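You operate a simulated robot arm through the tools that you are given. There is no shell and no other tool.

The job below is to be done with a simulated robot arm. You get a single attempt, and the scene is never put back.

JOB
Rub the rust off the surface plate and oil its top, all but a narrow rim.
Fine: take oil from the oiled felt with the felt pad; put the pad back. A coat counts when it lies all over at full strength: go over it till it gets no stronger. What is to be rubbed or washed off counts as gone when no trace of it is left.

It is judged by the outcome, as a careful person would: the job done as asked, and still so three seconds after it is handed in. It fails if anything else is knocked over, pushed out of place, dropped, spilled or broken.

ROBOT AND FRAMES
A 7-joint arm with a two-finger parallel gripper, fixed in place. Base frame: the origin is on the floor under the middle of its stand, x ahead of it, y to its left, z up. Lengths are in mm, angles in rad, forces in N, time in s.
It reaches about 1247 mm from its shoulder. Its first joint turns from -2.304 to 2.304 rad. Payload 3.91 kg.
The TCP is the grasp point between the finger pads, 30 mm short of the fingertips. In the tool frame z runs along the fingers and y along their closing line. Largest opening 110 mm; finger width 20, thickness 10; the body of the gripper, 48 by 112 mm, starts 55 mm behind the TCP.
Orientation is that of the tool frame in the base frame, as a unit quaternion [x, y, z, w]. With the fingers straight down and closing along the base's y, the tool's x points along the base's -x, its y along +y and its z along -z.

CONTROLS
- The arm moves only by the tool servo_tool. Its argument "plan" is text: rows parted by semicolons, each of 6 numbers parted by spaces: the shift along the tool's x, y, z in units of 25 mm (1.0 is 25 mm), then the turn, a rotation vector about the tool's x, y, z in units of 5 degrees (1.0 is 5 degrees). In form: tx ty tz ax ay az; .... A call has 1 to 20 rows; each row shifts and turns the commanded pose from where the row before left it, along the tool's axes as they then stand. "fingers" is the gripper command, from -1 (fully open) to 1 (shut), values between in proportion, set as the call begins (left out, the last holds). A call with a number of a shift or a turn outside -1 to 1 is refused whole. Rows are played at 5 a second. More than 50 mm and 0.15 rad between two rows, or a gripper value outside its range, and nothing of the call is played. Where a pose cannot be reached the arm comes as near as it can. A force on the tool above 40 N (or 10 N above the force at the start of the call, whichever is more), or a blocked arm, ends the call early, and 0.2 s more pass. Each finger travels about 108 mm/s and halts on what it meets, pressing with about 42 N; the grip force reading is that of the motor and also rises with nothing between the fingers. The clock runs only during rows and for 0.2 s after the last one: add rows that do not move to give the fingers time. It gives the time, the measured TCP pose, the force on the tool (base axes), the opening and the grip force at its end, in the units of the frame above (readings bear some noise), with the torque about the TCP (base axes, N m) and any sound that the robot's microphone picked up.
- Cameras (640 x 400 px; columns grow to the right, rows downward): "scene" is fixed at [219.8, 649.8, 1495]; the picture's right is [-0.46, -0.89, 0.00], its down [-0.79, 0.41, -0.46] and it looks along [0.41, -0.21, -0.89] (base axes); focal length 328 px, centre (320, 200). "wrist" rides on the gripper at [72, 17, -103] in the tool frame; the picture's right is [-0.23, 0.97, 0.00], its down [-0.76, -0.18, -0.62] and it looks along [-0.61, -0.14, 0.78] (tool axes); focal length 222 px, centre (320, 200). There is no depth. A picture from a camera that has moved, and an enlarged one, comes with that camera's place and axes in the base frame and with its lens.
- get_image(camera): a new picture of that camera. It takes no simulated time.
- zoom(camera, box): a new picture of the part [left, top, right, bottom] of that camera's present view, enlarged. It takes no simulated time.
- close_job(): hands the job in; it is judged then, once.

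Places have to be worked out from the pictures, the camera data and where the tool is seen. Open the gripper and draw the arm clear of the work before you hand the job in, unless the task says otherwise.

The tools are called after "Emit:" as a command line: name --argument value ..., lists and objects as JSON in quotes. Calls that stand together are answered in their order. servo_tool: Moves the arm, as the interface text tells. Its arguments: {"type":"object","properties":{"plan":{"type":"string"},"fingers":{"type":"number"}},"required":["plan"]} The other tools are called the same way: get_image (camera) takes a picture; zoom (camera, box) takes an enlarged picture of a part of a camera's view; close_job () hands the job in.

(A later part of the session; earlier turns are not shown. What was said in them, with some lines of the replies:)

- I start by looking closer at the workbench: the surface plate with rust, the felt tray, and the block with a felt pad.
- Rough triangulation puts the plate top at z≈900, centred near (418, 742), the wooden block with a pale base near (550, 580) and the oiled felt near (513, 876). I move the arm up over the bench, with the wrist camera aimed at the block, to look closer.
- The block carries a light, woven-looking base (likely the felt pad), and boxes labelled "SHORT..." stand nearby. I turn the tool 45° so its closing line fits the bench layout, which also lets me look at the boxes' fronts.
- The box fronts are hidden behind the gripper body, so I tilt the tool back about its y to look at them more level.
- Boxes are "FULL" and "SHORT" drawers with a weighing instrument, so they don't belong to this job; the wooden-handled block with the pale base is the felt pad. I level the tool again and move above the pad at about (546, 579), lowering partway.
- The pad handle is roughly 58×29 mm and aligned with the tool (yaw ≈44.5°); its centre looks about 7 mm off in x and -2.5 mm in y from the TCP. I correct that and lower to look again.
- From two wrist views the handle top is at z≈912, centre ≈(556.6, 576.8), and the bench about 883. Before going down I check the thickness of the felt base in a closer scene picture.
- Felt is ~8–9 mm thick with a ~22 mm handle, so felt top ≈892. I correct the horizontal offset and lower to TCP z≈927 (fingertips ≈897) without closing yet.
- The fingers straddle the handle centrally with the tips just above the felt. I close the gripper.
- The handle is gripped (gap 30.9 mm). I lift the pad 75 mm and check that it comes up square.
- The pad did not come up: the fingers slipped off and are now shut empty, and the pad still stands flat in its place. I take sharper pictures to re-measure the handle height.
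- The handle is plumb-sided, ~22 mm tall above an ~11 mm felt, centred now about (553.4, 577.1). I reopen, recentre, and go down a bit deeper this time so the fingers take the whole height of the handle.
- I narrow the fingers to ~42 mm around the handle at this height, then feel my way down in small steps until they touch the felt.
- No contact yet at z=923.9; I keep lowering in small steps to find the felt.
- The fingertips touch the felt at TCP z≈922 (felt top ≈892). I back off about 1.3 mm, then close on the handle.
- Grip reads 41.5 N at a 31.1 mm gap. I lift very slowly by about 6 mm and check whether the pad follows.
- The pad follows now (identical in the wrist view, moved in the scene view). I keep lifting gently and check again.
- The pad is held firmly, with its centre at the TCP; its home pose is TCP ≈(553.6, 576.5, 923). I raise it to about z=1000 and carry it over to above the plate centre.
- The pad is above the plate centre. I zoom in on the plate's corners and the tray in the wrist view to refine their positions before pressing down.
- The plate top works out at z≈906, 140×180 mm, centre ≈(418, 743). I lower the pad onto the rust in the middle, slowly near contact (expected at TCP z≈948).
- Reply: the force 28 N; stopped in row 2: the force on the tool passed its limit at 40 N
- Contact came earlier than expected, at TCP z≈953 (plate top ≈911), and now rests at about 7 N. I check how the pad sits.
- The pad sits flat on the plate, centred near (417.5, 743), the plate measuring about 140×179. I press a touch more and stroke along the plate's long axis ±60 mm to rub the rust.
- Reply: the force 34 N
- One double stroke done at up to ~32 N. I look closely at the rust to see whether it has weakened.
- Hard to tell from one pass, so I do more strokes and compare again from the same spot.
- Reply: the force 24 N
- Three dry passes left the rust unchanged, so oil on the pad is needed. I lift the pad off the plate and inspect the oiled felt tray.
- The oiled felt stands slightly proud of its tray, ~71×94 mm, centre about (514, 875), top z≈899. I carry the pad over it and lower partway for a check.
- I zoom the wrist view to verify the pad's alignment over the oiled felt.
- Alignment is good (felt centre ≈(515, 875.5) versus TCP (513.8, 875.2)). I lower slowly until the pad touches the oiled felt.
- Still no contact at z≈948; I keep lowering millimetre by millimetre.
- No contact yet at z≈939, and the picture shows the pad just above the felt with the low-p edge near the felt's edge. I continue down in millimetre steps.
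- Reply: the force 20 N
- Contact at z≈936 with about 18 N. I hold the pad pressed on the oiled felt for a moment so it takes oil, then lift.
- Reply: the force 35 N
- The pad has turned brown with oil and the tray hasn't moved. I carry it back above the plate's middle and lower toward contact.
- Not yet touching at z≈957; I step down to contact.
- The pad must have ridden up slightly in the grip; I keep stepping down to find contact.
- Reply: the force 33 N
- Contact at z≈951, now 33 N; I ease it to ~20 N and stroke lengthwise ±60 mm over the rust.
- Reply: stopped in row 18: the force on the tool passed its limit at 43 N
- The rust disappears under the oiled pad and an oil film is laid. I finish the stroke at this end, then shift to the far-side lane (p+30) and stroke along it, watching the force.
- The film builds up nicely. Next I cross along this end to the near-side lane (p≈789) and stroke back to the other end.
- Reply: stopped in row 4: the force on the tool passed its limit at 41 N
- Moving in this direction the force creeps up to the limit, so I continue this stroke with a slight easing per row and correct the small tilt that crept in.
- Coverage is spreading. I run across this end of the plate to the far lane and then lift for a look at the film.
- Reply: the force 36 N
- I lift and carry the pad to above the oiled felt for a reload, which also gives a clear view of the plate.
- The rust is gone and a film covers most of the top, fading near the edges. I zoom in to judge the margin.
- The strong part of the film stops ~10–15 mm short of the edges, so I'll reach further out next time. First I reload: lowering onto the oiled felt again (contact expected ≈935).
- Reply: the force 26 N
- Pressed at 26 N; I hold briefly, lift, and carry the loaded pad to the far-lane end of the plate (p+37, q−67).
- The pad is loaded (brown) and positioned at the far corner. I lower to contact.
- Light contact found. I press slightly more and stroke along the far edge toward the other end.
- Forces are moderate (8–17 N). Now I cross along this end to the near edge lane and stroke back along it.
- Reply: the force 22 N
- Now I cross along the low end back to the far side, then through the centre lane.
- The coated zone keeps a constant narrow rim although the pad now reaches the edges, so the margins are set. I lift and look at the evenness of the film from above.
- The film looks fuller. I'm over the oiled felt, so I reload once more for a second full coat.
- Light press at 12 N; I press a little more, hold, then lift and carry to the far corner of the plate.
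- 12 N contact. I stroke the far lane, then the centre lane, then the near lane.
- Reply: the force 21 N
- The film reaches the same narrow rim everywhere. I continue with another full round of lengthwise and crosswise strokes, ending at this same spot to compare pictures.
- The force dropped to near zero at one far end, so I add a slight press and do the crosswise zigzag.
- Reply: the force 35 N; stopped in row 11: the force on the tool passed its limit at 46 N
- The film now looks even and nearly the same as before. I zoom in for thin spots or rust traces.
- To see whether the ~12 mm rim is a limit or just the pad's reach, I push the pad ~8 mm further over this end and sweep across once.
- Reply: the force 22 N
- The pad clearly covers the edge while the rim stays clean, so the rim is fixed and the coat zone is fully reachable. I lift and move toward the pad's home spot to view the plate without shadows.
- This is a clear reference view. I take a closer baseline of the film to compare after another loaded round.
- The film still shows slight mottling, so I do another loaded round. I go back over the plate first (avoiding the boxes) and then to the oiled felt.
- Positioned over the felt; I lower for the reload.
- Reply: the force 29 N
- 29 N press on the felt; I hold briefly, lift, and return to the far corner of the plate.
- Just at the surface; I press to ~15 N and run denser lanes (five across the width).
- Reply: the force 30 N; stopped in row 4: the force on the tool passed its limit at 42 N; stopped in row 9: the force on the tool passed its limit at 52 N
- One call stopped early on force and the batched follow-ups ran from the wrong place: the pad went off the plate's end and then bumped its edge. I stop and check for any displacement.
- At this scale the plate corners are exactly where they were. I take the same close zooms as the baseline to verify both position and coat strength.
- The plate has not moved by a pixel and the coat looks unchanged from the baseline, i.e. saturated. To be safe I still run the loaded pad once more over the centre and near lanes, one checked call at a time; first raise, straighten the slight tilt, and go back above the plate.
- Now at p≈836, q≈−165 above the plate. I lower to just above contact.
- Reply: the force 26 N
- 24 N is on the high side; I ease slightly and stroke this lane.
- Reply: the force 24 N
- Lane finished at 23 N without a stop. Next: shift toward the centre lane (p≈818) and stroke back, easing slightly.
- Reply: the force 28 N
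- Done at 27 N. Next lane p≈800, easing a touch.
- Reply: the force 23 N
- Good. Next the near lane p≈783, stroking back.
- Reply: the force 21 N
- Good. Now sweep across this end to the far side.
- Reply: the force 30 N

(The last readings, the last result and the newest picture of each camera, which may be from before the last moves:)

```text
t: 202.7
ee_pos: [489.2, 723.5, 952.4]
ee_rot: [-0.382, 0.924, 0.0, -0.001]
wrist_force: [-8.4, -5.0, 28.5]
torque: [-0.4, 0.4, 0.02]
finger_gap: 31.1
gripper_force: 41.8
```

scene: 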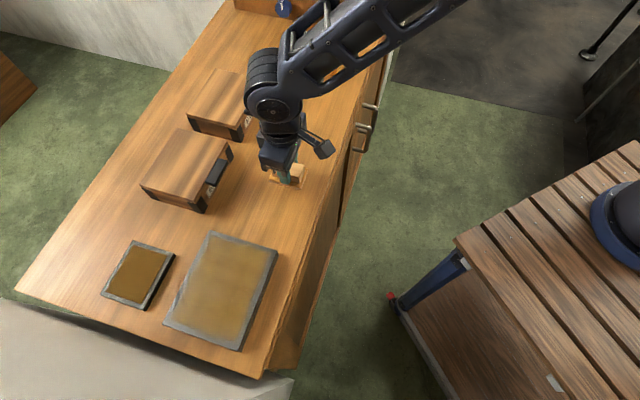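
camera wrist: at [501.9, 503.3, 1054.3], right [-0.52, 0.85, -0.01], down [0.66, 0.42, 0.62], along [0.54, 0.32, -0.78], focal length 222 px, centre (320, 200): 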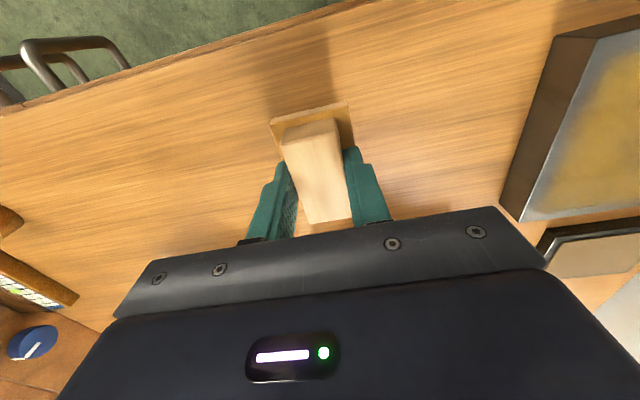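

Then the far lane back to the low end, eased a little.

Emit:
servo_tool --plan "0 0 -0.02 0 0 0; 0 0.487 0 0 0 0; 0 0.487 0 0 0 0; 0 0.487 0 0 0 0; 0 0.487 0 0 0 0; 0 0.487 0 0 0 0; 0 0.487 0 0 0 0; 0 0.487 0 0 0 0; 0 0.487 0 0 0 0; 0 0.487 0 0 0 0; 0 0.487 0 0 0 0; 0 0.487 0 0 0 0; 0 0 0 0 0 0"

```text
t: 205.5
ee_pos: [394.1, 818.0, 952.3]
ee_rot: [-0.382, 0.924, 0.0, -0.001]
wrist_force: [-1.5, 0.2, 5.1]
torque: [0.12, -0.08, 0.03]
finger_gap: 31.0
gripper_force: 41.7
```

And a sweep across the low end to the near side, pressing slightly more.

Emit:
servo_tool --plan "0.42 0 0.015 0 0 0; 0.42 0 0 0 0 0; 0.42 0 0 0 0 0; 0.42 0 0 0 0 0; 0.42 0 0 0 0 0; 0.42 0 0 0 0 0; 0.42 0 0 0 0 0; 0 0 0 0 0 0"

```text
t: 207.3
ee_pos: [342.2, 766.0, 952.5]
ee_rot: [-0.382, 0.924, -0.001, -0.001]
wrist_force: [-0.2, 0.3, -0.9]
torque: [0.02, 0.02, -0.03]
finger_gap: 31.2
gripper_force: 41.6
```

Contact was lost near the near side, so I press down slightly and sweep back across.

Emit:
servo_tool --plan "0 0 0.03 0 0 0; 0 0 0.02 0 0 0; 0 0 0 0 0 0"

```text
t: 208.1
ee_pos: [343.8, 767.0, 952.1]
ee_rot: [-0.382, 0.924, 0.0, 0.0]
wrist_force: [-1.6, -5.1, 17.0]
torque: [-0.4, 0.11, -0.01]
finger_gap: 31.0
gripper_force: 41.6
```

Emit:
servo_tool --plan "-0.42 0 0 0 0 0; -0.42 0 0 0 0 0; -0.42 0 0 0 0 0; -0.42 0 0 0 0 0; -0.42 0 0 0 0 0; -0.42 0 0 0 0 0; -0.42 0 0 0 0 0; 0 0 0 0 0 0"

```text
t: 209.9
ee_pos: [394.6, 818.4, 951.5]
ee_rot: [-0.382, 0.924, 0.001, 0.0]
wrist_force: [-9.2, -3.8, 32.9]
torque: [-0.32, 0.32, 0.01]
finger_gap: 30.8
gripper_force: 42.2
```

Firm contact (33 N). I ease off a bit and take the far lane one last time toward the other end.

Emit:
servo_tool --plan "0 0 -0.025 0 0 0; 0 -0.487 0 0 0 0; 0 -0.487 0 0 0 0; 0 -0.487 0 0 0 0; 0 -0.487 0 0 0 0; 0 -0.487 0 0 0 0; 0 -0.487 0 0 0 0; 0 -0.487 0 0 0 0; 0 -0.487 0 0 0 0; 0 -0.487 0 0 0 0; 0 -0.487 0 0 0 0; 0 -0.487 0 0 0 0; 0 0 0 0 0 0"

```text
t: 212.7
ee_pos: [489.1, 722.1, 952.1]
ee_rot: [-0.382, 0.924, 0.0, 0.001]
wrist_force: [-4.8, 7.0, 34.9]
torque: [0.23, 0.15, 0.04]
finger_gap: 31.1
gripper_force: 42.3
```

That round is complete. I lift and go to hover above the pad's home spot, then compare the plate views with the baseline.

Emit:
servo_tool --plan "0 0 -0.2 0 0 0; 0 0 -0.5 0 0 0; 0 0 -0.8 0 0 0; 0 0 -0.6 0 0 0; 0.2 -0.4 0 0 0 0; 0.3 -0.7 0 0 0 0; 0.3 -0.8 0 0 0 0; 0.3 -0.8 0 0 0 0; 0.3 -0.8 0 0 0 0; 0.3 -0.8 0 0 0 0; 0.3 -0.8 0 0 0 0; 0.2 -0.5 0 0 0 0; 0.1 -0.34 0 0 0 0; 0 0 0 0 0 0"

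Emit:
zoom --camera "scene" --box '[150, 220, 290, 360]'

Emit:
zoom --camera "scene" --box '[195, 228, 280, 290]'

Emit:
zoom --camera "scene" --box '[160, 285, 255, 355]'

Emit:
zoom --camera "wrist" --box '[430, 0, 640, 190]'

```text
t: 215.7
ee_pos: [552.5, 577.5, 1003.2]
ee_rot: [-0.382, 0.924, 0.0, 0.0]
wrist_force: [-0.2, -0.3, -0.7]
torque: [0.01, 0.05, -0.01]
finger_gap: 30.7
gripper_force: 42.1
```

```text
2.86 times, centred on (220, 290) of scene
camera zoom: at [219.8, 649.8, 1495.0], right [-0.46, -0.89, 0.0], down [-0.79, 0.41, -0.46], along [0.41, -0.21, -0.89], focal length 938 px, centre (606, -57)
```

zoom: 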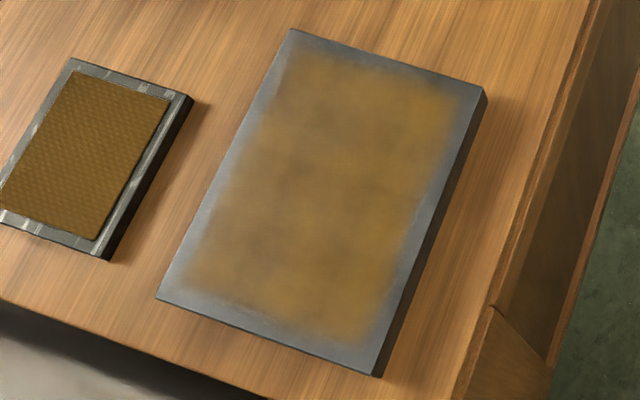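

```text
6.45 times, centred on (238, 259) of scene
camera zoom: at [219.8, 649.8, 1495.0], right [-0.46, -0.89, 0.0], down [-0.79, 0.41, -0.46], along [0.41, -0.21, -0.89], focal length 2118 px, centre (852, -181)
```

zoom: 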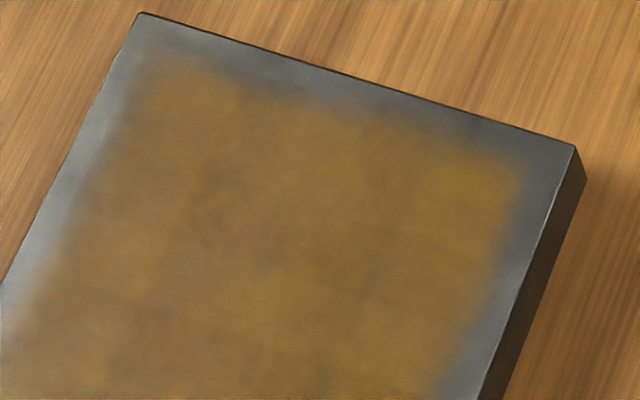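

```text
5.71 times, centred on (208, 320) of scene
camera zoom: at [219.8, 649.8, 1495.0], right [-0.46, -0.89, 0.0], down [-0.79, 0.41, -0.46], along [0.41, -0.21, -0.89], focal length 1876 px, centre (963, -486)
```

zoom: 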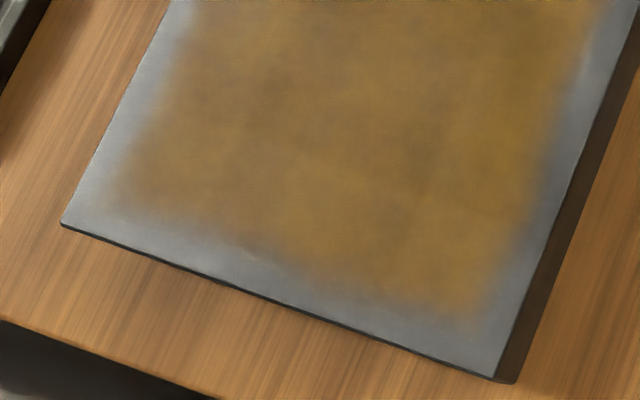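

```text
2.11 times, centred on (535, 95) of wrist
camera zoom: at [490.5, 538.5, 1105.8], right [-0.53, 0.85, 0.0], down [0.67, 0.41, 0.62], along [0.53, 0.33, -0.78], focal length 468 px, centre (-133, 421)
```

zoom: 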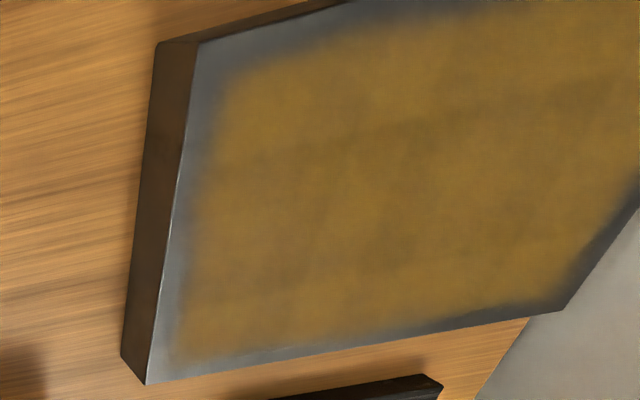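

The views are unchanged from the baseline, so the coat is at full strength. I look closely at the former rust zone for any trace left.

Emit:
zoom --camera "scene" --box '[190, 248, 250, 318]'

Emit:
zoom --camera "wrist" --box '[490, 10, 640, 140]'

```text
5.71 times, centred on (220, 283) of scene
camera zoom: at [219.8, 649.8, 1495.0], right [-0.46, -0.89, 0.0], down [-0.79, 0.41, -0.46], along [0.41, -0.21, -0.89], focal length 1876 px, centre (891, -274)
```

zoom: 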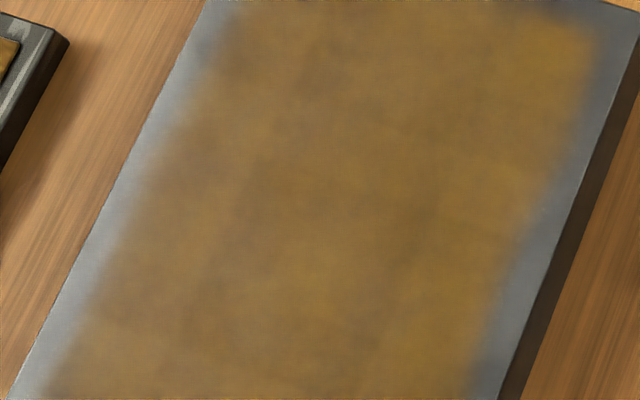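

```text
3.08 times, centred on (565, 75) of wrist
camera zoom: at [490.5, 538.5, 1105.8], right [-0.53, 0.85, 0.0], down [0.67, 0.41, 0.62], along [0.53, 0.33, -0.78], focal length 684 px, centre (-434, 585)
```

zoom: 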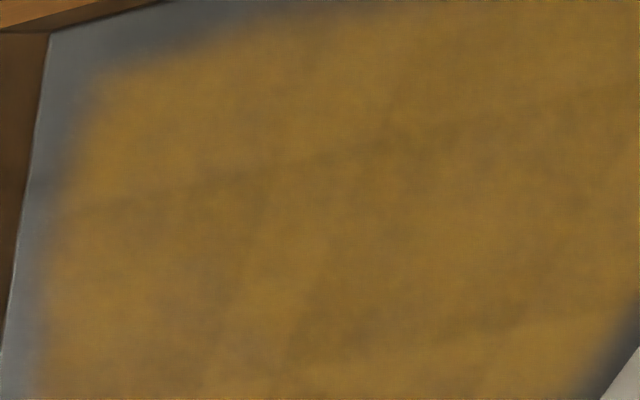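

No rust trace is visible, though there is a faint lengthwise streak. For certainty I reload once more and go over it crosswise; first back to the felt by the same safe route.

Emit:
servo_tool --plan "0 0.4 0 0 0 0; 0 0.7 0 0 0 0; 0 0.9 0 0 0 0; 0 1 0 0 0 0; 0 1 0 0 0 0; 0 1 0 0 0 0; 0 1 0 0 0 0; -0.3 0.9 0 0 0 0; -0.6 0.9 0 0 0 0; -0.8 0.8 0 0 0 0; -0.9 0.6 0 0 0 0; -1 0.3 0 0 0 0; -1 0 0 0 0 0; -1 0 0 0 0 0; -0.8 0 0 0 0 0; -0.6 0 0 0 0 0; -0.33 0 0 0 0 0; 0 0 0 0 0 0"

Emit:
zoom --camera "wrist" --box '[220, 40, 420, 240]'

```text
t: 219.5
ee_pos: [514.2, 874.4, 1002.5]
ee_rot: [-0.382, 0.924, 0.0, -0.001]
wrist_force: [0.1, 1.3, -1.2]
torque: [-0.01, 0.01, 0.0]
finger_gap: 31.4
gripper_force: 41.7
```

```text
2.00 times, centred on (320, 140) of wrist
camera zoom: at [452.0, 835.0, 1105.4], right [-0.53, 0.85, 0.0], down [0.67, 0.41, 0.62], along [0.53, 0.33, -0.78], focal length 444 px, centre (320, 320)
```

zoom: 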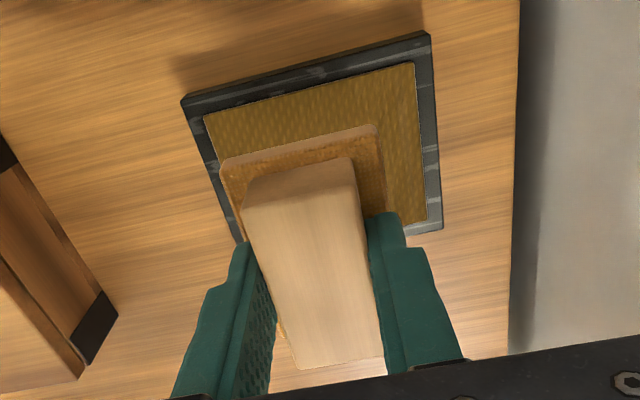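

Centred over the felt; lowering to press again.

Emit:
servo_tool --plan "0 0 0.5 0 0 0; 0 0 0.8 0 0 0; 0 0 0.7 0 0 0; 0 0 0.35 0 0 0; 0 0 0.17 0 0 0; 0 0 0.04 0 0 0; 0 0 0.04 0 0 0; 0 0 0.03 0 0 0; 0 0 0 0 0 0"

Emit:
servo_tool --plan "0 0 0.03 0 0 0; 0 0 0.02 0 0 0; 0 0 0 0 0 0"

```text
t: 221.5
ee_pos: [514.9, 874.3, 937.6]
ee_rot: [-0.382, 0.924, -0.001, -0.001]
wrist_force: [-0.2, -0.5, 0.4]
torque: [0.06, -0.02, 0.0]
finger_gap: 31.2
gripper_force: 42.1
```

```text
t: 222.3
ee_pos: [516.6, 875.1, 936.1]
ee_rot: [-0.382, 0.924, -0.001, -0.001]
wrist_force: [0.0, 0.9, 0.1]
torque: [-0.02, 0.01, 0.01]
finger_gap: 31.2
gripper_force: 42.3
```

Emit:
servo_tool --plan "0 0 0.03 0 0 0; 0 0 0.02 0 0 0; 0 0 0 0 0 0"

```text
t: 223.1
ee_pos: [515.6, 874.7, 936.2]
ee_rot: [-0.381, 0.925, -0.001, 0.0]
wrist_force: [-0.2, 0.2, 10.9]
torque: [0.01, -0.02, 0.0]
finger_gap: 30.9
gripper_force: 42.1
```

11 N; a bit more, hold, lift, and go to the far corner of the plate.

Emit:
servo_tool --plan "0 0 0.02 0 0 0; 0 0 0 0 0 0; 0 0 0 0 0 0; 0 0 0 0 0 0; 0 0 -0.1 0 0 0; 0 0 -0.3 0 0 0; 0 0 -0.6 0 0 0; 0 0 -0.7 0 0 0; 0 0 -0.6 0 0 0; 0 0 -0.3 0 0 0; 0 0 0 0 0 0"

Emit:
servo_tool --plan "0.3 0.103 0 0 0 0; 0.5 0.172 0 0 0 0; 0.6 0.206 0 0 0 0; 0.7 0.241 0 0 0 0; 0.7 0.241 0 0 0 0; 0.7 0.241 0 0 0 0; 0.6 0.206 0 0 0 0; 0.5 0.172 0 0 0 0; 0.4 0.138 0 0 0 0; 0 0 0.5 0 0 0; 0 0 0.6 0 0 0; 0 0 0.5 0 0 0; 0 0 0.1 0 0 0; 0 0 0 0 0 0"

Emit:
servo_tool --plan "0 0 0.04 0 0 0; 0 0 0.04 0 0 0; 0 0 0 0 0 0"

```text
t: 225.5
ee_pos: [516.1, 875.7, 998.9]
ee_rot: [-0.382, 0.924, 0.0, 0.0]
wrist_force: [-0.3, 0.6, -1.0]
torque: [0.01, -0.02, 0.03]
finger_gap: 31.0
gripper_force: 41.9
```

```text
t: 228.5
ee_pos: [397.0, 817.1, 956.5]
ee_rot: [-0.382, 0.924, 0.0, -0.002]
wrist_force: [0.4, -0.7, -0.9]
torque: [-0.02, -0.02, -0.01]
finger_gap: 30.9
gripper_force: 41.7
```

```text
t: 229.3
ee_pos: [397.4, 817.5, 954.5]
ee_rot: [-0.382, 0.924, 0.0, 0.0]
wrist_force: [-0.3, -0.2, -1.3]
torque: [-0.01, 0.02, -0.01]
finger_gap: 30.9
gripper_force: 42.1
```

Emit:
servo_tool --plan "0 0 0.04 0 0 0; 0 0 0.04 0 0 0; 0 0 0.02 0 0 0; 0 0 0 0 0 0"

```text
t: 230.3
ee_pos: [396.1, 816.1, 952.8]
ee_rot: [-0.382, 0.924, 0.0, -0.001]
wrist_force: [-0.1, -0.1, 0.2]
torque: [-0.02, -0.02, 0.0]
finger_gap: 30.8
gripper_force: 41.4
```

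Emit:
servo_tool --plan "0 0 0.03 0 0 0; 0 0 0.02 0 0 0; 0 0 0 0 0 0"

```text
t: 231.1
ee_pos: [396.0, 817.0, 951.9]
ee_rot: [-0.383, 0.924, 0.0, 0.0]
wrist_force: [0.9, 2.9, 7.5]
torque: [0.11, -0.07, 0.04]
finger_gap: 31.2
gripper_force: 41.8
```

7.5 N contact. I press slightly more and start the crosswise rows, two per call.

Emit:
servo_tool --plan "0.42 0 0.02 0 0 0; 0.42 0 0 0 0 0; 0.42 0 0 0 0 0; 0.42 0 0 0 0 0; 0.42 0 0 0 0 0; 0.42 0 0 0 0 0; 0.42 0 0 0 0 0; 0 -0.45 0 0 0 0; 0 -0.45 0 0 0 0; 0 0 0 0 0 0"

```text
t: 233.3
ee_pos: [359.8, 748.4, 951.8]
ee_rot: [-0.383, 0.924, 0.0, -0.001]
wrist_force: [-7.4, 3.3, 24.0]
torque: [0.19, 0.18, 0.03]
finger_gap: 31.0
gripper_force: 41.5
```

Emit:
servo_tool --plan "-0.42 0 -0.01 0 0 0; -0.42 0 0 0 0 0; -0.42 0 0 0 0 0; -0.42 0 0 0 0 0; -0.42 0 0 0 0 0; -0.42 0 0 0 0 0; -0.42 0 0 0 0 0; 0 -0.45 0 0 0 0; 0 -0.45 0 0 0 0; 0 0 0 0 0 0"

```text
t: 235.5
ee_pos: [427.8, 784.8, 951.8]
ee_rot: [-0.382, 0.924, 0.0, 0.0]
wrist_force: [-6.2, 6.5, 24.1]
torque: [0.17, 0.2, -0.01]
finger_gap: 31.0
gripper_force: 42.2
```

Steady at 24 N. Next crosswise row.

Emit:
servo_tool --plan "0.42 0 -0.005 0 0 0; 0.42 0 0 0 0 0; 0.42 0 0 0 0 0; 0.42 0 0 0 0 0; 0.42 0 0 0 0 0; 0.42 0 0 0 0 0; 0.42 0 0 0 0 0; 0 -0.45 0 0 0 0; 0 -0.45 0 0 0 0; 0 0 0 0 0 0"

```text
t: 237.7
ee_pos: [390.7, 716.7, 951.3]
ee_rot: [-0.381, 0.924, 0.0, -0.001]
wrist_force: [-5.0, 0.0, 15.5]
torque: [0.02, 0.16, -0.02]
finger_gap: 30.9
gripper_force: 42.3
```

Emit:
servo_tool --plan "-0.42 0 0 0 0 0; -0.42 0 0 0 0 0; -0.42 0 0 0 0 0; -0.42 0 0 0 0 0; -0.42 0 0 0 0 0; -0.42 0 0 0 0 0; -0.42 0 0 0 0 0; 0 -0.45 0 0 0 0; 0 -0.45 0 0 0 0; 0 0 0 0 0 0"

```text
t: 239.9
ee_pos: [459.9, 752.9, 951.3]
ee_rot: [-0.382, 0.924, -0.001, -0.001]
wrist_force: [-1.3, 1.6, 9.4]
torque: [0.18, -0.01, -0.03]
finger_gap: 31.1
gripper_force: 42.1
```

Force fell to 9 N, so I add a little press for the next row.

Emit:
servo_tool --plan "0.42 0 0.012 0 0 0; 0.42 0 0 0 0 0; 0.42 0 0 0 0 0; 0.42 0 0 0 0 0; 0.42 0 0 0 0 0; 0.42 0 0 0 0 0; 0.42 0 0 0 0 0; 0 -0.45 0 0 0 0; 0 -0.45 0 0 0 0; 0 0 0 0 0 0"

```text
t: 241.9
ee_pos: [422.5, 685.2, 952.2]
ee_rot: [-0.382, 0.924, 0.001, -0.002]
wrist_force: [-0.4, 1.1, 8.0]
torque: [-0.14, -0.11, -0.01]
finger_gap: 31.2
gripper_force: 42.1
stopped in row 10: the force on the tool passed its limit at 41 N (the readings are from after the stop); the commanded pose is now the measured one
```

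It touched the limit just at the end, and rests at 8 N now. I continue with the next row from here.

Emit:
servo_tool --plan "-0.42 0 0 0 0 0; -0.42 0 0 0 0 0; -0.42 0 0 0 0 0; -0.42 0 0 0 0 0; -0.42 0 0 0 0 0; -0.42 0 0 0 0 0; -0.42 0 0 0 0 0; 0 -0.45 0 0 0 0; 0 -0.4 0 0 0 0; 0 0 0 0 0 0"

```text
t: 244.2
ee_pos: [491.1, 724.0, 951.7]
ee_rot: [-0.382, 0.924, 0.0, -0.002]
wrist_force: [1.1, 2.5, 5.7]
torque: [0.08, -0.19, 0.04]
finger_gap: 31.1
gripper_force: 42.6
```

Emit:
servo_tool --plan "0.42 0 0.015 0 0 0; 0.42 0 0 0 0 0; 0.42 0 0 0 0 0; 0.42 0 0 0 0 0; 0.42 0 0 0 0 0; 0.42 0 0 0 0 0; 0.42 0 0 0 0 0; 0 0 0 0 0 0"

```text
t: 245.9
ee_pos: [436.9, 670.8, 952.2]
ee_rot: [-0.382, 0.924, 0.0, -0.001]
wrist_force: [6.5, 6.5, 25.2]
torque: [0.17, -0.36, 0.05]
finger_gap: 31.1
gripper_force: 41.9
```

All crosswise rows are done. One last lengthwise pass down the centre (p≈820).

Emit:
servo_tool --plan "-0.37 0 -0.015 0 0 0; -0.37 0 0 0 0 0; -0.37 0 0 0 0 0; -0.37 0 0 0 0 0; 0 0.487 0 0 0 0; 0 0.487 0 0 0 0; 0 0.487 0 0 0 0; 0 0.487 0 0 0 0; 0 0.487 0 0 0 0; 0 0.487 0 0 0 0; 0 0.487 0 0 0 0; 0 0.487 0 0 0 0; 0 0.487 0 0 0 0; 0 0.487 0 0 0 0; 0 0.487 0 0 0 0; 0 0 0 0 0 0"

```text
t: 249.3
ee_pos: [368.1, 791.7, 951.2]
ee_rot: [-0.383, 0.924, 0.0, -0.001]
wrist_force: [2.2, -3.9, 12.9]
torque: [0.04, -0.27, -0.05]
finger_gap: 30.9
gripper_force: 42.6
```

Emit:
servo_tool --plan "0 -0.487 0.005 0 0 0; 0 -0.487 0 0 0 0; 0 -0.487 0 0 0 0; 0 -0.487 0 0 0 0; 0 -0.487 0 0 0 0; 0 -0.487 0 0 0 0; 0 -0.487 0 0 0 0; 0 -0.487 0 0 0 0; 0 -0.487 0 0 0 0; 0 -0.487 0 0 0 0; 0 -0.487 0 0 0 0; 0 0 0 0 0 0"

```text
t: 251.9
ee_pos: [463.9, 695.6, 952.1]
ee_rot: [-0.382, 0.924, 0.001, 0.0]
wrist_force: [-5.4, 6.9, 30.9]
torque: [-0.01, 0.2, 0.05]
finger_gap: 31.0
gripper_force: 41.8
```

Now I lift away and return to hover above the pad's home spot, comparing the plate again.

Emit:
servo_tool --plan "0 0 -0.2 0 0 0; 0 0 -0.5 0 0 0; 0 0 -0.8 0 0 0; 0 0 -0.6 0 0 0; 0.1 -0.4 0 0 0 0; 0.1 -0.7 0 0 0 0; 0.1 -0.8 0 0 0 0; 0.1 -0.8 0 0 0 0; 0.1 -0.8 0 0 0 0; 0.1 -0.8 0 0 0 0; 0.1 -0.8 0 0 0 0; 0.1 -0.5 0 0 0 0; 0.03 -0.3 0 0 0 0; 0 0 0 0 0 0"

Emit:
zoom --camera "scene" --box '[150, 220, 290, 360]'

Emit:
zoom --camera "scene" --box '[190, 248, 250, 318]'

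Emit:
zoom --camera "wrist" --box '[430, 0, 640, 190]'

Emit:
zoom --camera "scene" --box '[200, 130, 340, 230]'

```text
t: 254.9
ee_pos: [553.9, 578.2, 1004.7]
ee_rot: [-0.382, 0.924, 0.001, -0.001]
wrist_force: [-0.3, 0.2, -1.6]
torque: [-0.01, -0.01, 0.03]
finger_gap: 31.1
gripper_force: 42.4
```

```text
2.86 times, centred on (220, 290) of scene
camera zoom: at [219.8, 649.8, 1495.0], right [-0.46, -0.89, 0.0], down [-0.79, 0.41, -0.46], along [0.41, -0.21, -0.89], focal length 938 px, centre (606, -57)
```

zoom: 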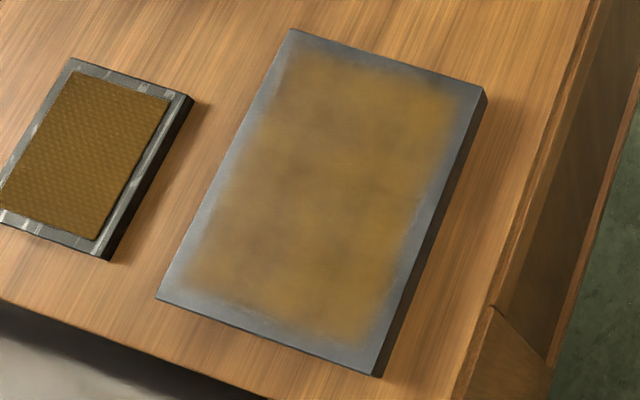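

```text
5.71 times, centred on (220, 283) of scene
camera zoom: at [219.8, 649.8, 1495.0], right [-0.46, -0.89, 0.0], down [-0.79, 0.41, -0.46], along [0.41, -0.21, -0.89], focal length 1876 px, centre (891, -274)
```

zoom: 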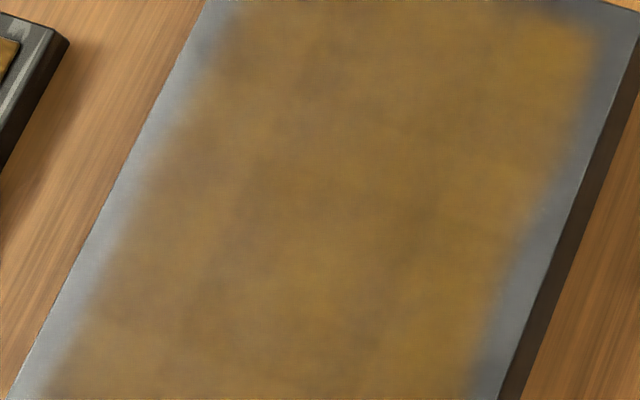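

```text
2.11 times, centred on (535, 95) of wrist
camera zoom: at [490.7, 538.0, 1106.7], right [-0.53, 0.85, 0.0], down [0.67, 0.41, 0.62], along [0.53, 0.33, -0.78], focal length 468 px, centre (-133, 421)
```

zoom: 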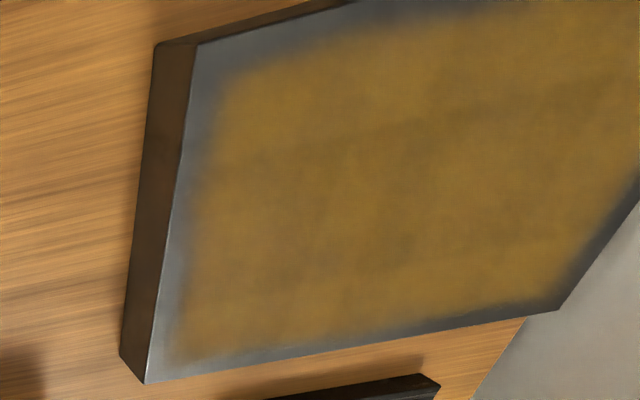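

```text
4.00 times, centred on (270, 180) of scene
camera zoom: at [219.8, 649.8, 1495.0], right [-0.46, -0.89, 0.0], down [-0.79, 0.41, -0.46], along [0.41, -0.21, -0.89], focal length 1313 px, centre (520, 280)
```

zoom: 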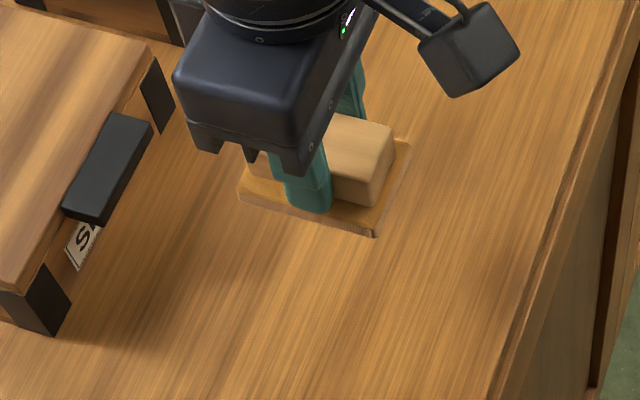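

The plate looks identical again, so the coat is complete. Now I put the pad back: shift ~2 mm to match its original spot (TCP ≈(555.5, 576.5)) and lower toward the bench.

Emit:
servo_tool --plan "0 -0.093 0.4 0 0 0; 0 0 0.7 0 0 0; 0 0 0.8 0 0 0; 0 0 0.7 0 0 0; 0 0 0.35 0 0 0; 0 0 0.12 0 0 0; 0 0 0.04 0 0 0; 0 0 0 0 0 0"

Emit:
zoom --camera "scene" --box '[240, 150, 320, 215]'

```text
t: 256.8
ee_pos: [555.7, 576.2, 924.4]
ee_rot: [-0.383, 0.924, 0.001, -0.001]
wrist_force: [-0.4, 0.0, -0.4]
torque: [-0.02, -0.03, 0.03]
finger_gap: 31.0
gripper_force: 41.6
```

```text
6.15 times, centred on (280, 182) of scene
camera zoom: at [219.8, 649.8, 1495.0], right [-0.46, -0.89, 0.0], down [-0.79, 0.41, -0.46], along [0.41, -0.21, -0.89], focal length 2020 px, centre (566, 308)
```

zoom: 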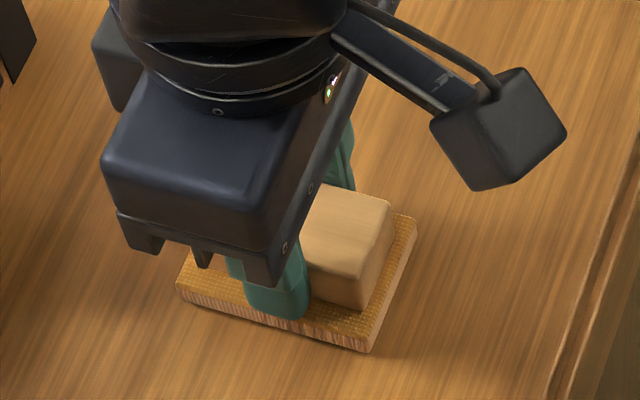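

The pad has slid ~3.5 mm lengthwise in the grip, so I shift by that much to match its original place, then lower to contact in small steps.

Emit:
servo_tool --plan "0.14 0 0 0 0 0; 0 0 0.04 0 0 0; 0 0 0.03 0 0 0; 0 0 0 0 0 0"

Emit:
servo_tool --plan "0 0 0.03 0 0 0; 0 0 0 0 0 0"

```text
t: 257.8
ee_pos: [551.5, 573.4, 923.4]
ee_rot: [-0.383, 0.924, 0.0, 0.0]
wrist_force: [-0.5, 0.0, -0.7]
torque: [0.0, 0.03, 0.02]
finger_gap: 31.0
gripper_force: 42.0
```

```text
t: 258.4
ee_pos: [551.8, 572.6, 922.7]
ee_rot: [-0.383, 0.924, 0.0, -0.001]
wrist_force: [-0.9, -0.9, -0.3]
torque: [0.0, 0.0, 0.0]
finger_gap: 31.0
gripper_force: 42.1
```

No contact yet; continuing down by fractions of a millimetre.

Emit:
servo_tool --plan "0 0 0.03 0 0 0; 0 0 0 0 0 0"

Emit:
servo_tool --plan "0 0 0.03 0 0 0; 0 0 0 0 0 0"

```text
t: 258.9
ee_pos: [552.3, 574.0, 922.8]
ee_rot: [-0.382, 0.924, 0.0, -0.002]
wrist_force: [-0.3, -0.3, 0.5]
torque: [0.02, -0.01, 0.04]
finger_gap: 31.0
gripper_force: 42.1
```

```text
t: 259.6
ee_pos: [551.8, 573.8, 921.9]
ee_rot: [-0.383, 0.924, 0.0, -0.001]
wrist_force: [-3.7, -1.6, 9.9]
torque: [-0.1, 0.0, -0.02]
finger_gap: 31.2
gripper_force: 42.5
```

The pad rests on the bench with ~10 N. I check its place against the original before letting go.

Emit:
zoom --camera "scene" --box '[240, 150, 320, 215]'

Emit:
zoom --camera "wrist" --box '[220, 80, 420, 250]'

```text
6.15 times, centred on (280, 182) of scene
camera zoom: at [219.8, 649.8, 1495.0], right [-0.46, -0.89, 0.0], down [-0.79, 0.41, -0.46], along [0.41, -0.21, -0.89], focal length 2020 px, centre (566, 308)
```

zoom: 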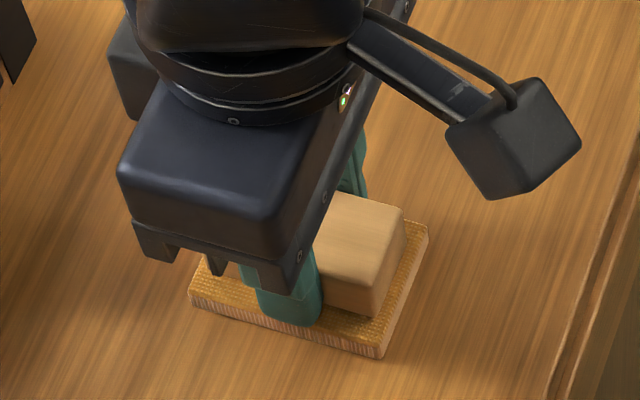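

```text
2.35 times, centred on (320, 165) of wrist
camera zoom: at [489.9, 533.9, 1024.5], right [-0.53, 0.85, 0.0], down [0.67, 0.41, 0.62], along [0.53, 0.33, -0.78], focal length 523 px, centre (320, 282)
```

zoom: 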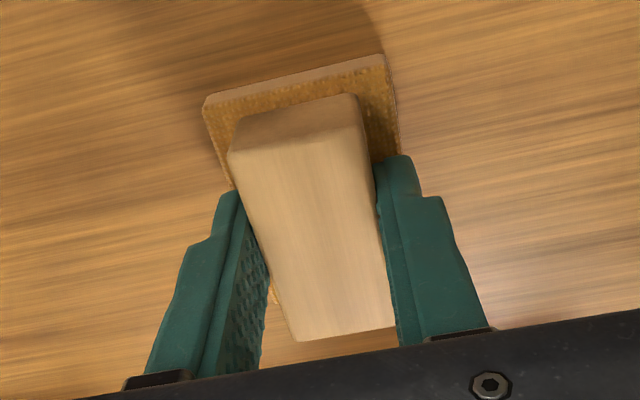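

The pad sits within about 1 mm of its original place. I ease the pressure and open the fingers partway.

Emit:
servo_tool --plan "0 0 -0.012 0 0 0; 0 0 0 0 0 0"

Emit:
servo_tool --plan "0 0 0 0 0 0; 0 0 0 0 0 0; 0 0 0 0 0 0" --fingers 0.3

Emit:
servo_tool --plan "0 0 -0.05 0 0 0; 0 0 -0.1 0 0 0; 0 0 -0.2 0 0 0; 0 0 0 0 0 0"

Emit:
zoom --camera "scene" --box '[240, 150, 320, 215]'

Emit:
zoom --camera "wrist" --box '[220, 80, 420, 250]'

```text
t: 260.1
ee_pos: [552.2, 573.3, 921.3]
ee_rot: [-0.382, 0.924, 0.0, -0.001]
wrist_force: [-0.3, -1.7, 5.8]
torque: [0.05, -0.15, 0.03]
finger_gap: 31.0
gripper_force: 42.6
```

```text
t: 260.9
ee_pos: [552.8, 574.1, 921.5]
ee_rot: [-0.383, 0.924, 0.0, -0.001]
wrist_force: [-0.9, 2.5, 4.9]
torque: [0.0, -0.03, 0.0]
finger_gap: 37.7
gripper_force: 0.1
```

```text
t: 261.9
ee_pos: [551.9, 573.9, 930.3]
ee_rot: [-0.382, 0.924, 0.0, -0.001]
wrist_force: [0.1, 0.4, 1.0]
torque: [-0.04, 0.01, 0.0]
finger_gap: 38.7
gripper_force: 0.0
```

```text
6.15 times, centred on (280, 182) of scene
camera zoom: at [219.8, 649.8, 1495.0], right [-0.46, -0.89, 0.0], down [-0.79, 0.41, -0.46], along [0.41, -0.21, -0.89], focal length 2020 px, centre (566, 308)
```

zoom: 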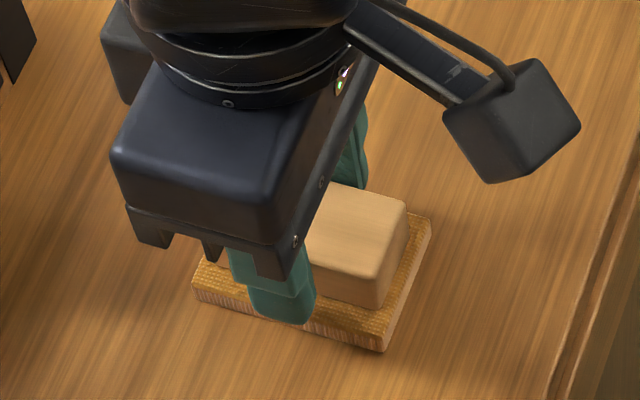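

```text
2.35 times, centred on (320, 165) of wrist
camera zoom: at [490.0, 534.0, 1033.1], right [-0.53, 0.85, 0.0], down [0.67, 0.41, 0.62], along [0.53, 0.33, -0.78], focal length 523 px, centre (320, 282)
```

zoom: 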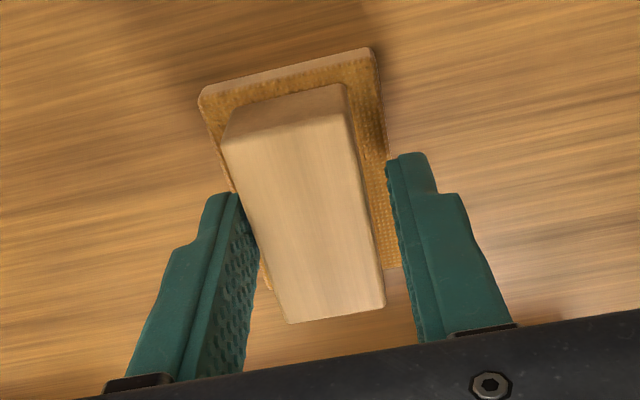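

The pad may have shifted slightly with one finger; I open fully now and look.

Emit:
servo_tool --plan "0 0 0 0 0 0; 0 0 0 0 0 0; 0 0 0 0 0 0; 0 0 0 0 0 0" --fingers -1

Emit:
zoom --camera "scene" --box '[240, 150, 320, 215]'

Emit:
zoom --camera "wrist" --box '[220, 80, 420, 250]'

```text
t: 262.9
ee_pos: [552.1, 573.1, 930.3]
ee_rot: [-0.383, 0.924, 0.001, -0.001]
wrist_force: [-0.5, -0.2, -0.4]
torque: [-0.03, 0.0, -0.01]
finger_gap: 110.0
gripper_force: 0.1
```

```text
6.15 times, centred on (280, 182) of scene
camera zoom: at [219.8, 649.8, 1495.0], right [-0.46, -0.89, 0.0], down [-0.79, 0.41, -0.46], along [0.41, -0.21, -0.89], focal length 2020 px, centre (566, 308)
```

zoom: 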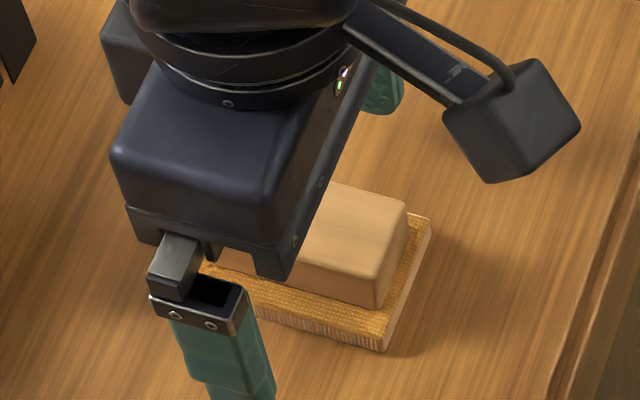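

```text
2.35 times, centred on (320, 165) of wrist
camera zoom: at [490.0, 534.0, 1033.2], right [-0.53, 0.85, 0.0], down [0.67, 0.41, 0.62], along [0.53, 0.33, -0.78], focal length 523 px, centre (320, 282)
```

zoom: 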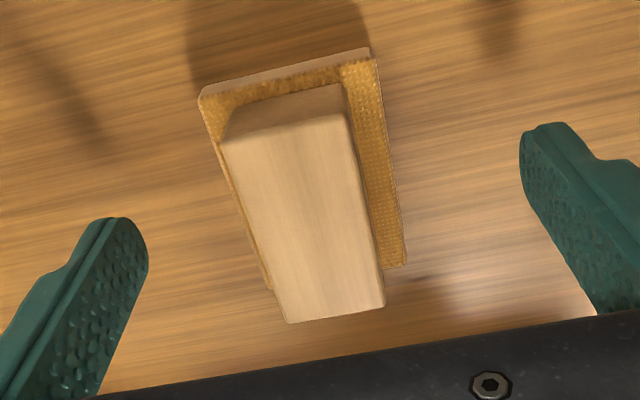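

The pad stands flat on the bench within ~2–3 mm of where it was. I raise the arm straight up and withdraw clear of the bench.

Emit:
servo_tool --plan "0 0 -0.4 0 0 0; 0 0 -0.8 0 0 0; 0 0 -1 0 0 0; 0 0 -1 0 0 0; 0 0 -1 0 0 0; 0 0 -1 0 0 0; 0 0 -1 0 0 0; 0 0 -1 0 0 0; 0 0 -1 0 0 0; 0.6 -0.4 -0.8 0 0 0; 1 -0.4 0 0 0 0; 1 -0.4 0 0 0 0; 1 -0.4 0 0 0 0; 1 -0.4 0 0 0 0; 1 -0.4 0 0 0 0; 1 -0.4 0 0 0 0; 1 -0.4 0 0 0 0; 1 -0.2 0 0 0 0; 0.5 0 0 0 0 0; 0 0 0 0 0 0"

Emit:
get_image --camera "scene"

Emit:
zoom --camera "scene" --box '[80, 160, 320, 360]'

Emit:
zoom --camera "scene" --box '[150, 220, 290, 360]'

Emit:
zoom --camera "scene" --box '[255, 170, 305, 212]'

```text
t: 267.1
ee_pos: [450.8, 353.4, 1154.1]
ee_rot: [-0.383, 0.924, 0.001, -0.002]
wrist_force: [0.1, 0.0, 0.4]
torque: [-0.02, 0.03, -0.01]
finger_gap: 110.0
gripper_force: 0.0
```

```text
taken
```

scene: 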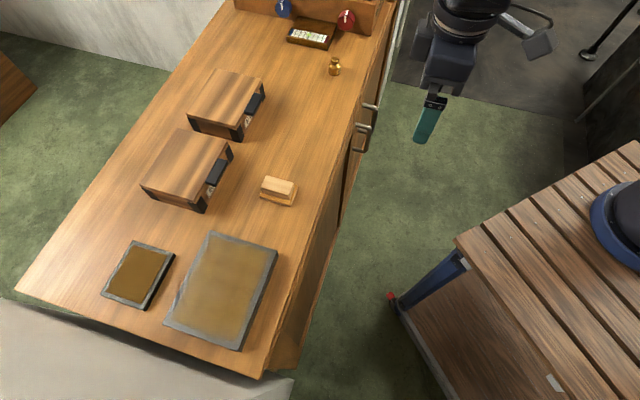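

```text
2.00 times, centred on (200, 260) of scene
camera zoom: at [219.8, 649.8, 1495.0], right [-0.46, -0.89, 0.0], down [-0.79, 0.41, -0.46], along [0.41, -0.21, -0.89], focal length 656 px, centre (560, 80)
```

zoom: 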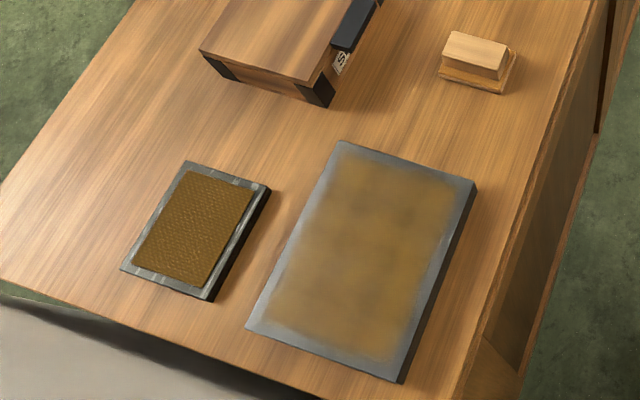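

```text
2.86 times, centred on (220, 290) of scene
camera zoom: at [219.8, 649.8, 1495.0], right [-0.46, -0.89, 0.0], down [-0.79, 0.41, -0.46], along [0.41, -0.21, -0.89], focal length 938 px, centre (606, -57)
```

zoom: 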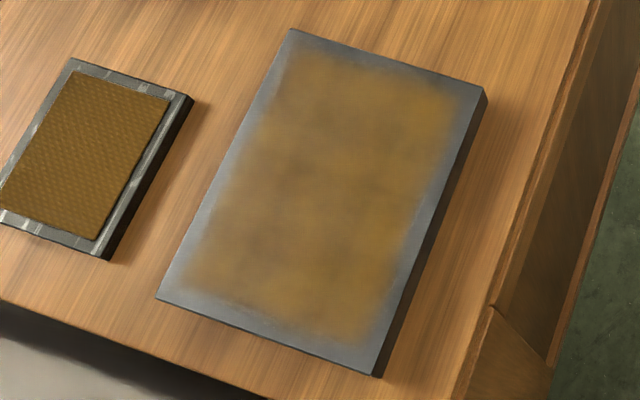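

```text
9.52 times, centred on (280, 191) of scene
camera zoom: at [219.8, 649.8, 1495.0], right [-0.46, -0.89, 0.0], down [-0.79, 0.41, -0.46], along [0.41, -0.21, -0.89], focal length 3126 px, centre (701, 286)
```

zoom: 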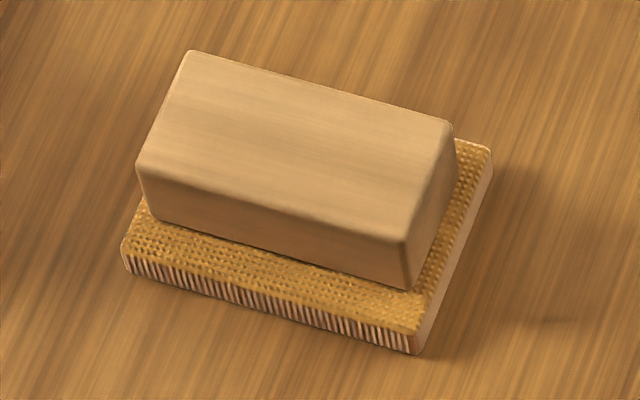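

Everything stands in its place: the rust is gone, and the oil film lies all over the plate, leaving an even rim of about 12–14 mm on all sides. The pad is back on the bench, the tray and boxes are untouched, and the open gripper is clear of the work, so I hand the job in.

Emit:
close_job

```text
The job is handed in.
```

I rubbed the rust off the surface plate and oiled its top. An even rim of about 12–14 mm is left clear on all sides. I handed the job in with the gripper open and the arm clear of the bench.

- **Rust:** Dry rubbing did nothing, but it came off under the oiled pad. I could see no trace of it in close views afterwards.
- **Oil coat:** I loaded the pad from the oiled felt five times and went over the top lengthwise and crosswise. The last two rounds changed nothing visible, so I took the coat as full strength. Some faint mottling still shows; I judged it to be the plate's own patchy look, not thin oil.
- **Pad:** It stands flat on the bench, within about 3 mm of where it started. My first attempt to grip it slipped, but it stayed upright.
- **One bump:** A rubbing stroke stopped on the force limit, and the moves queued after it carried the pad off the end of the plate and back into its edge at about 50 N. Close views before and after showed the plate had not moved.

The oiled felt tray, the boxes and the other things on the bench look untouched.
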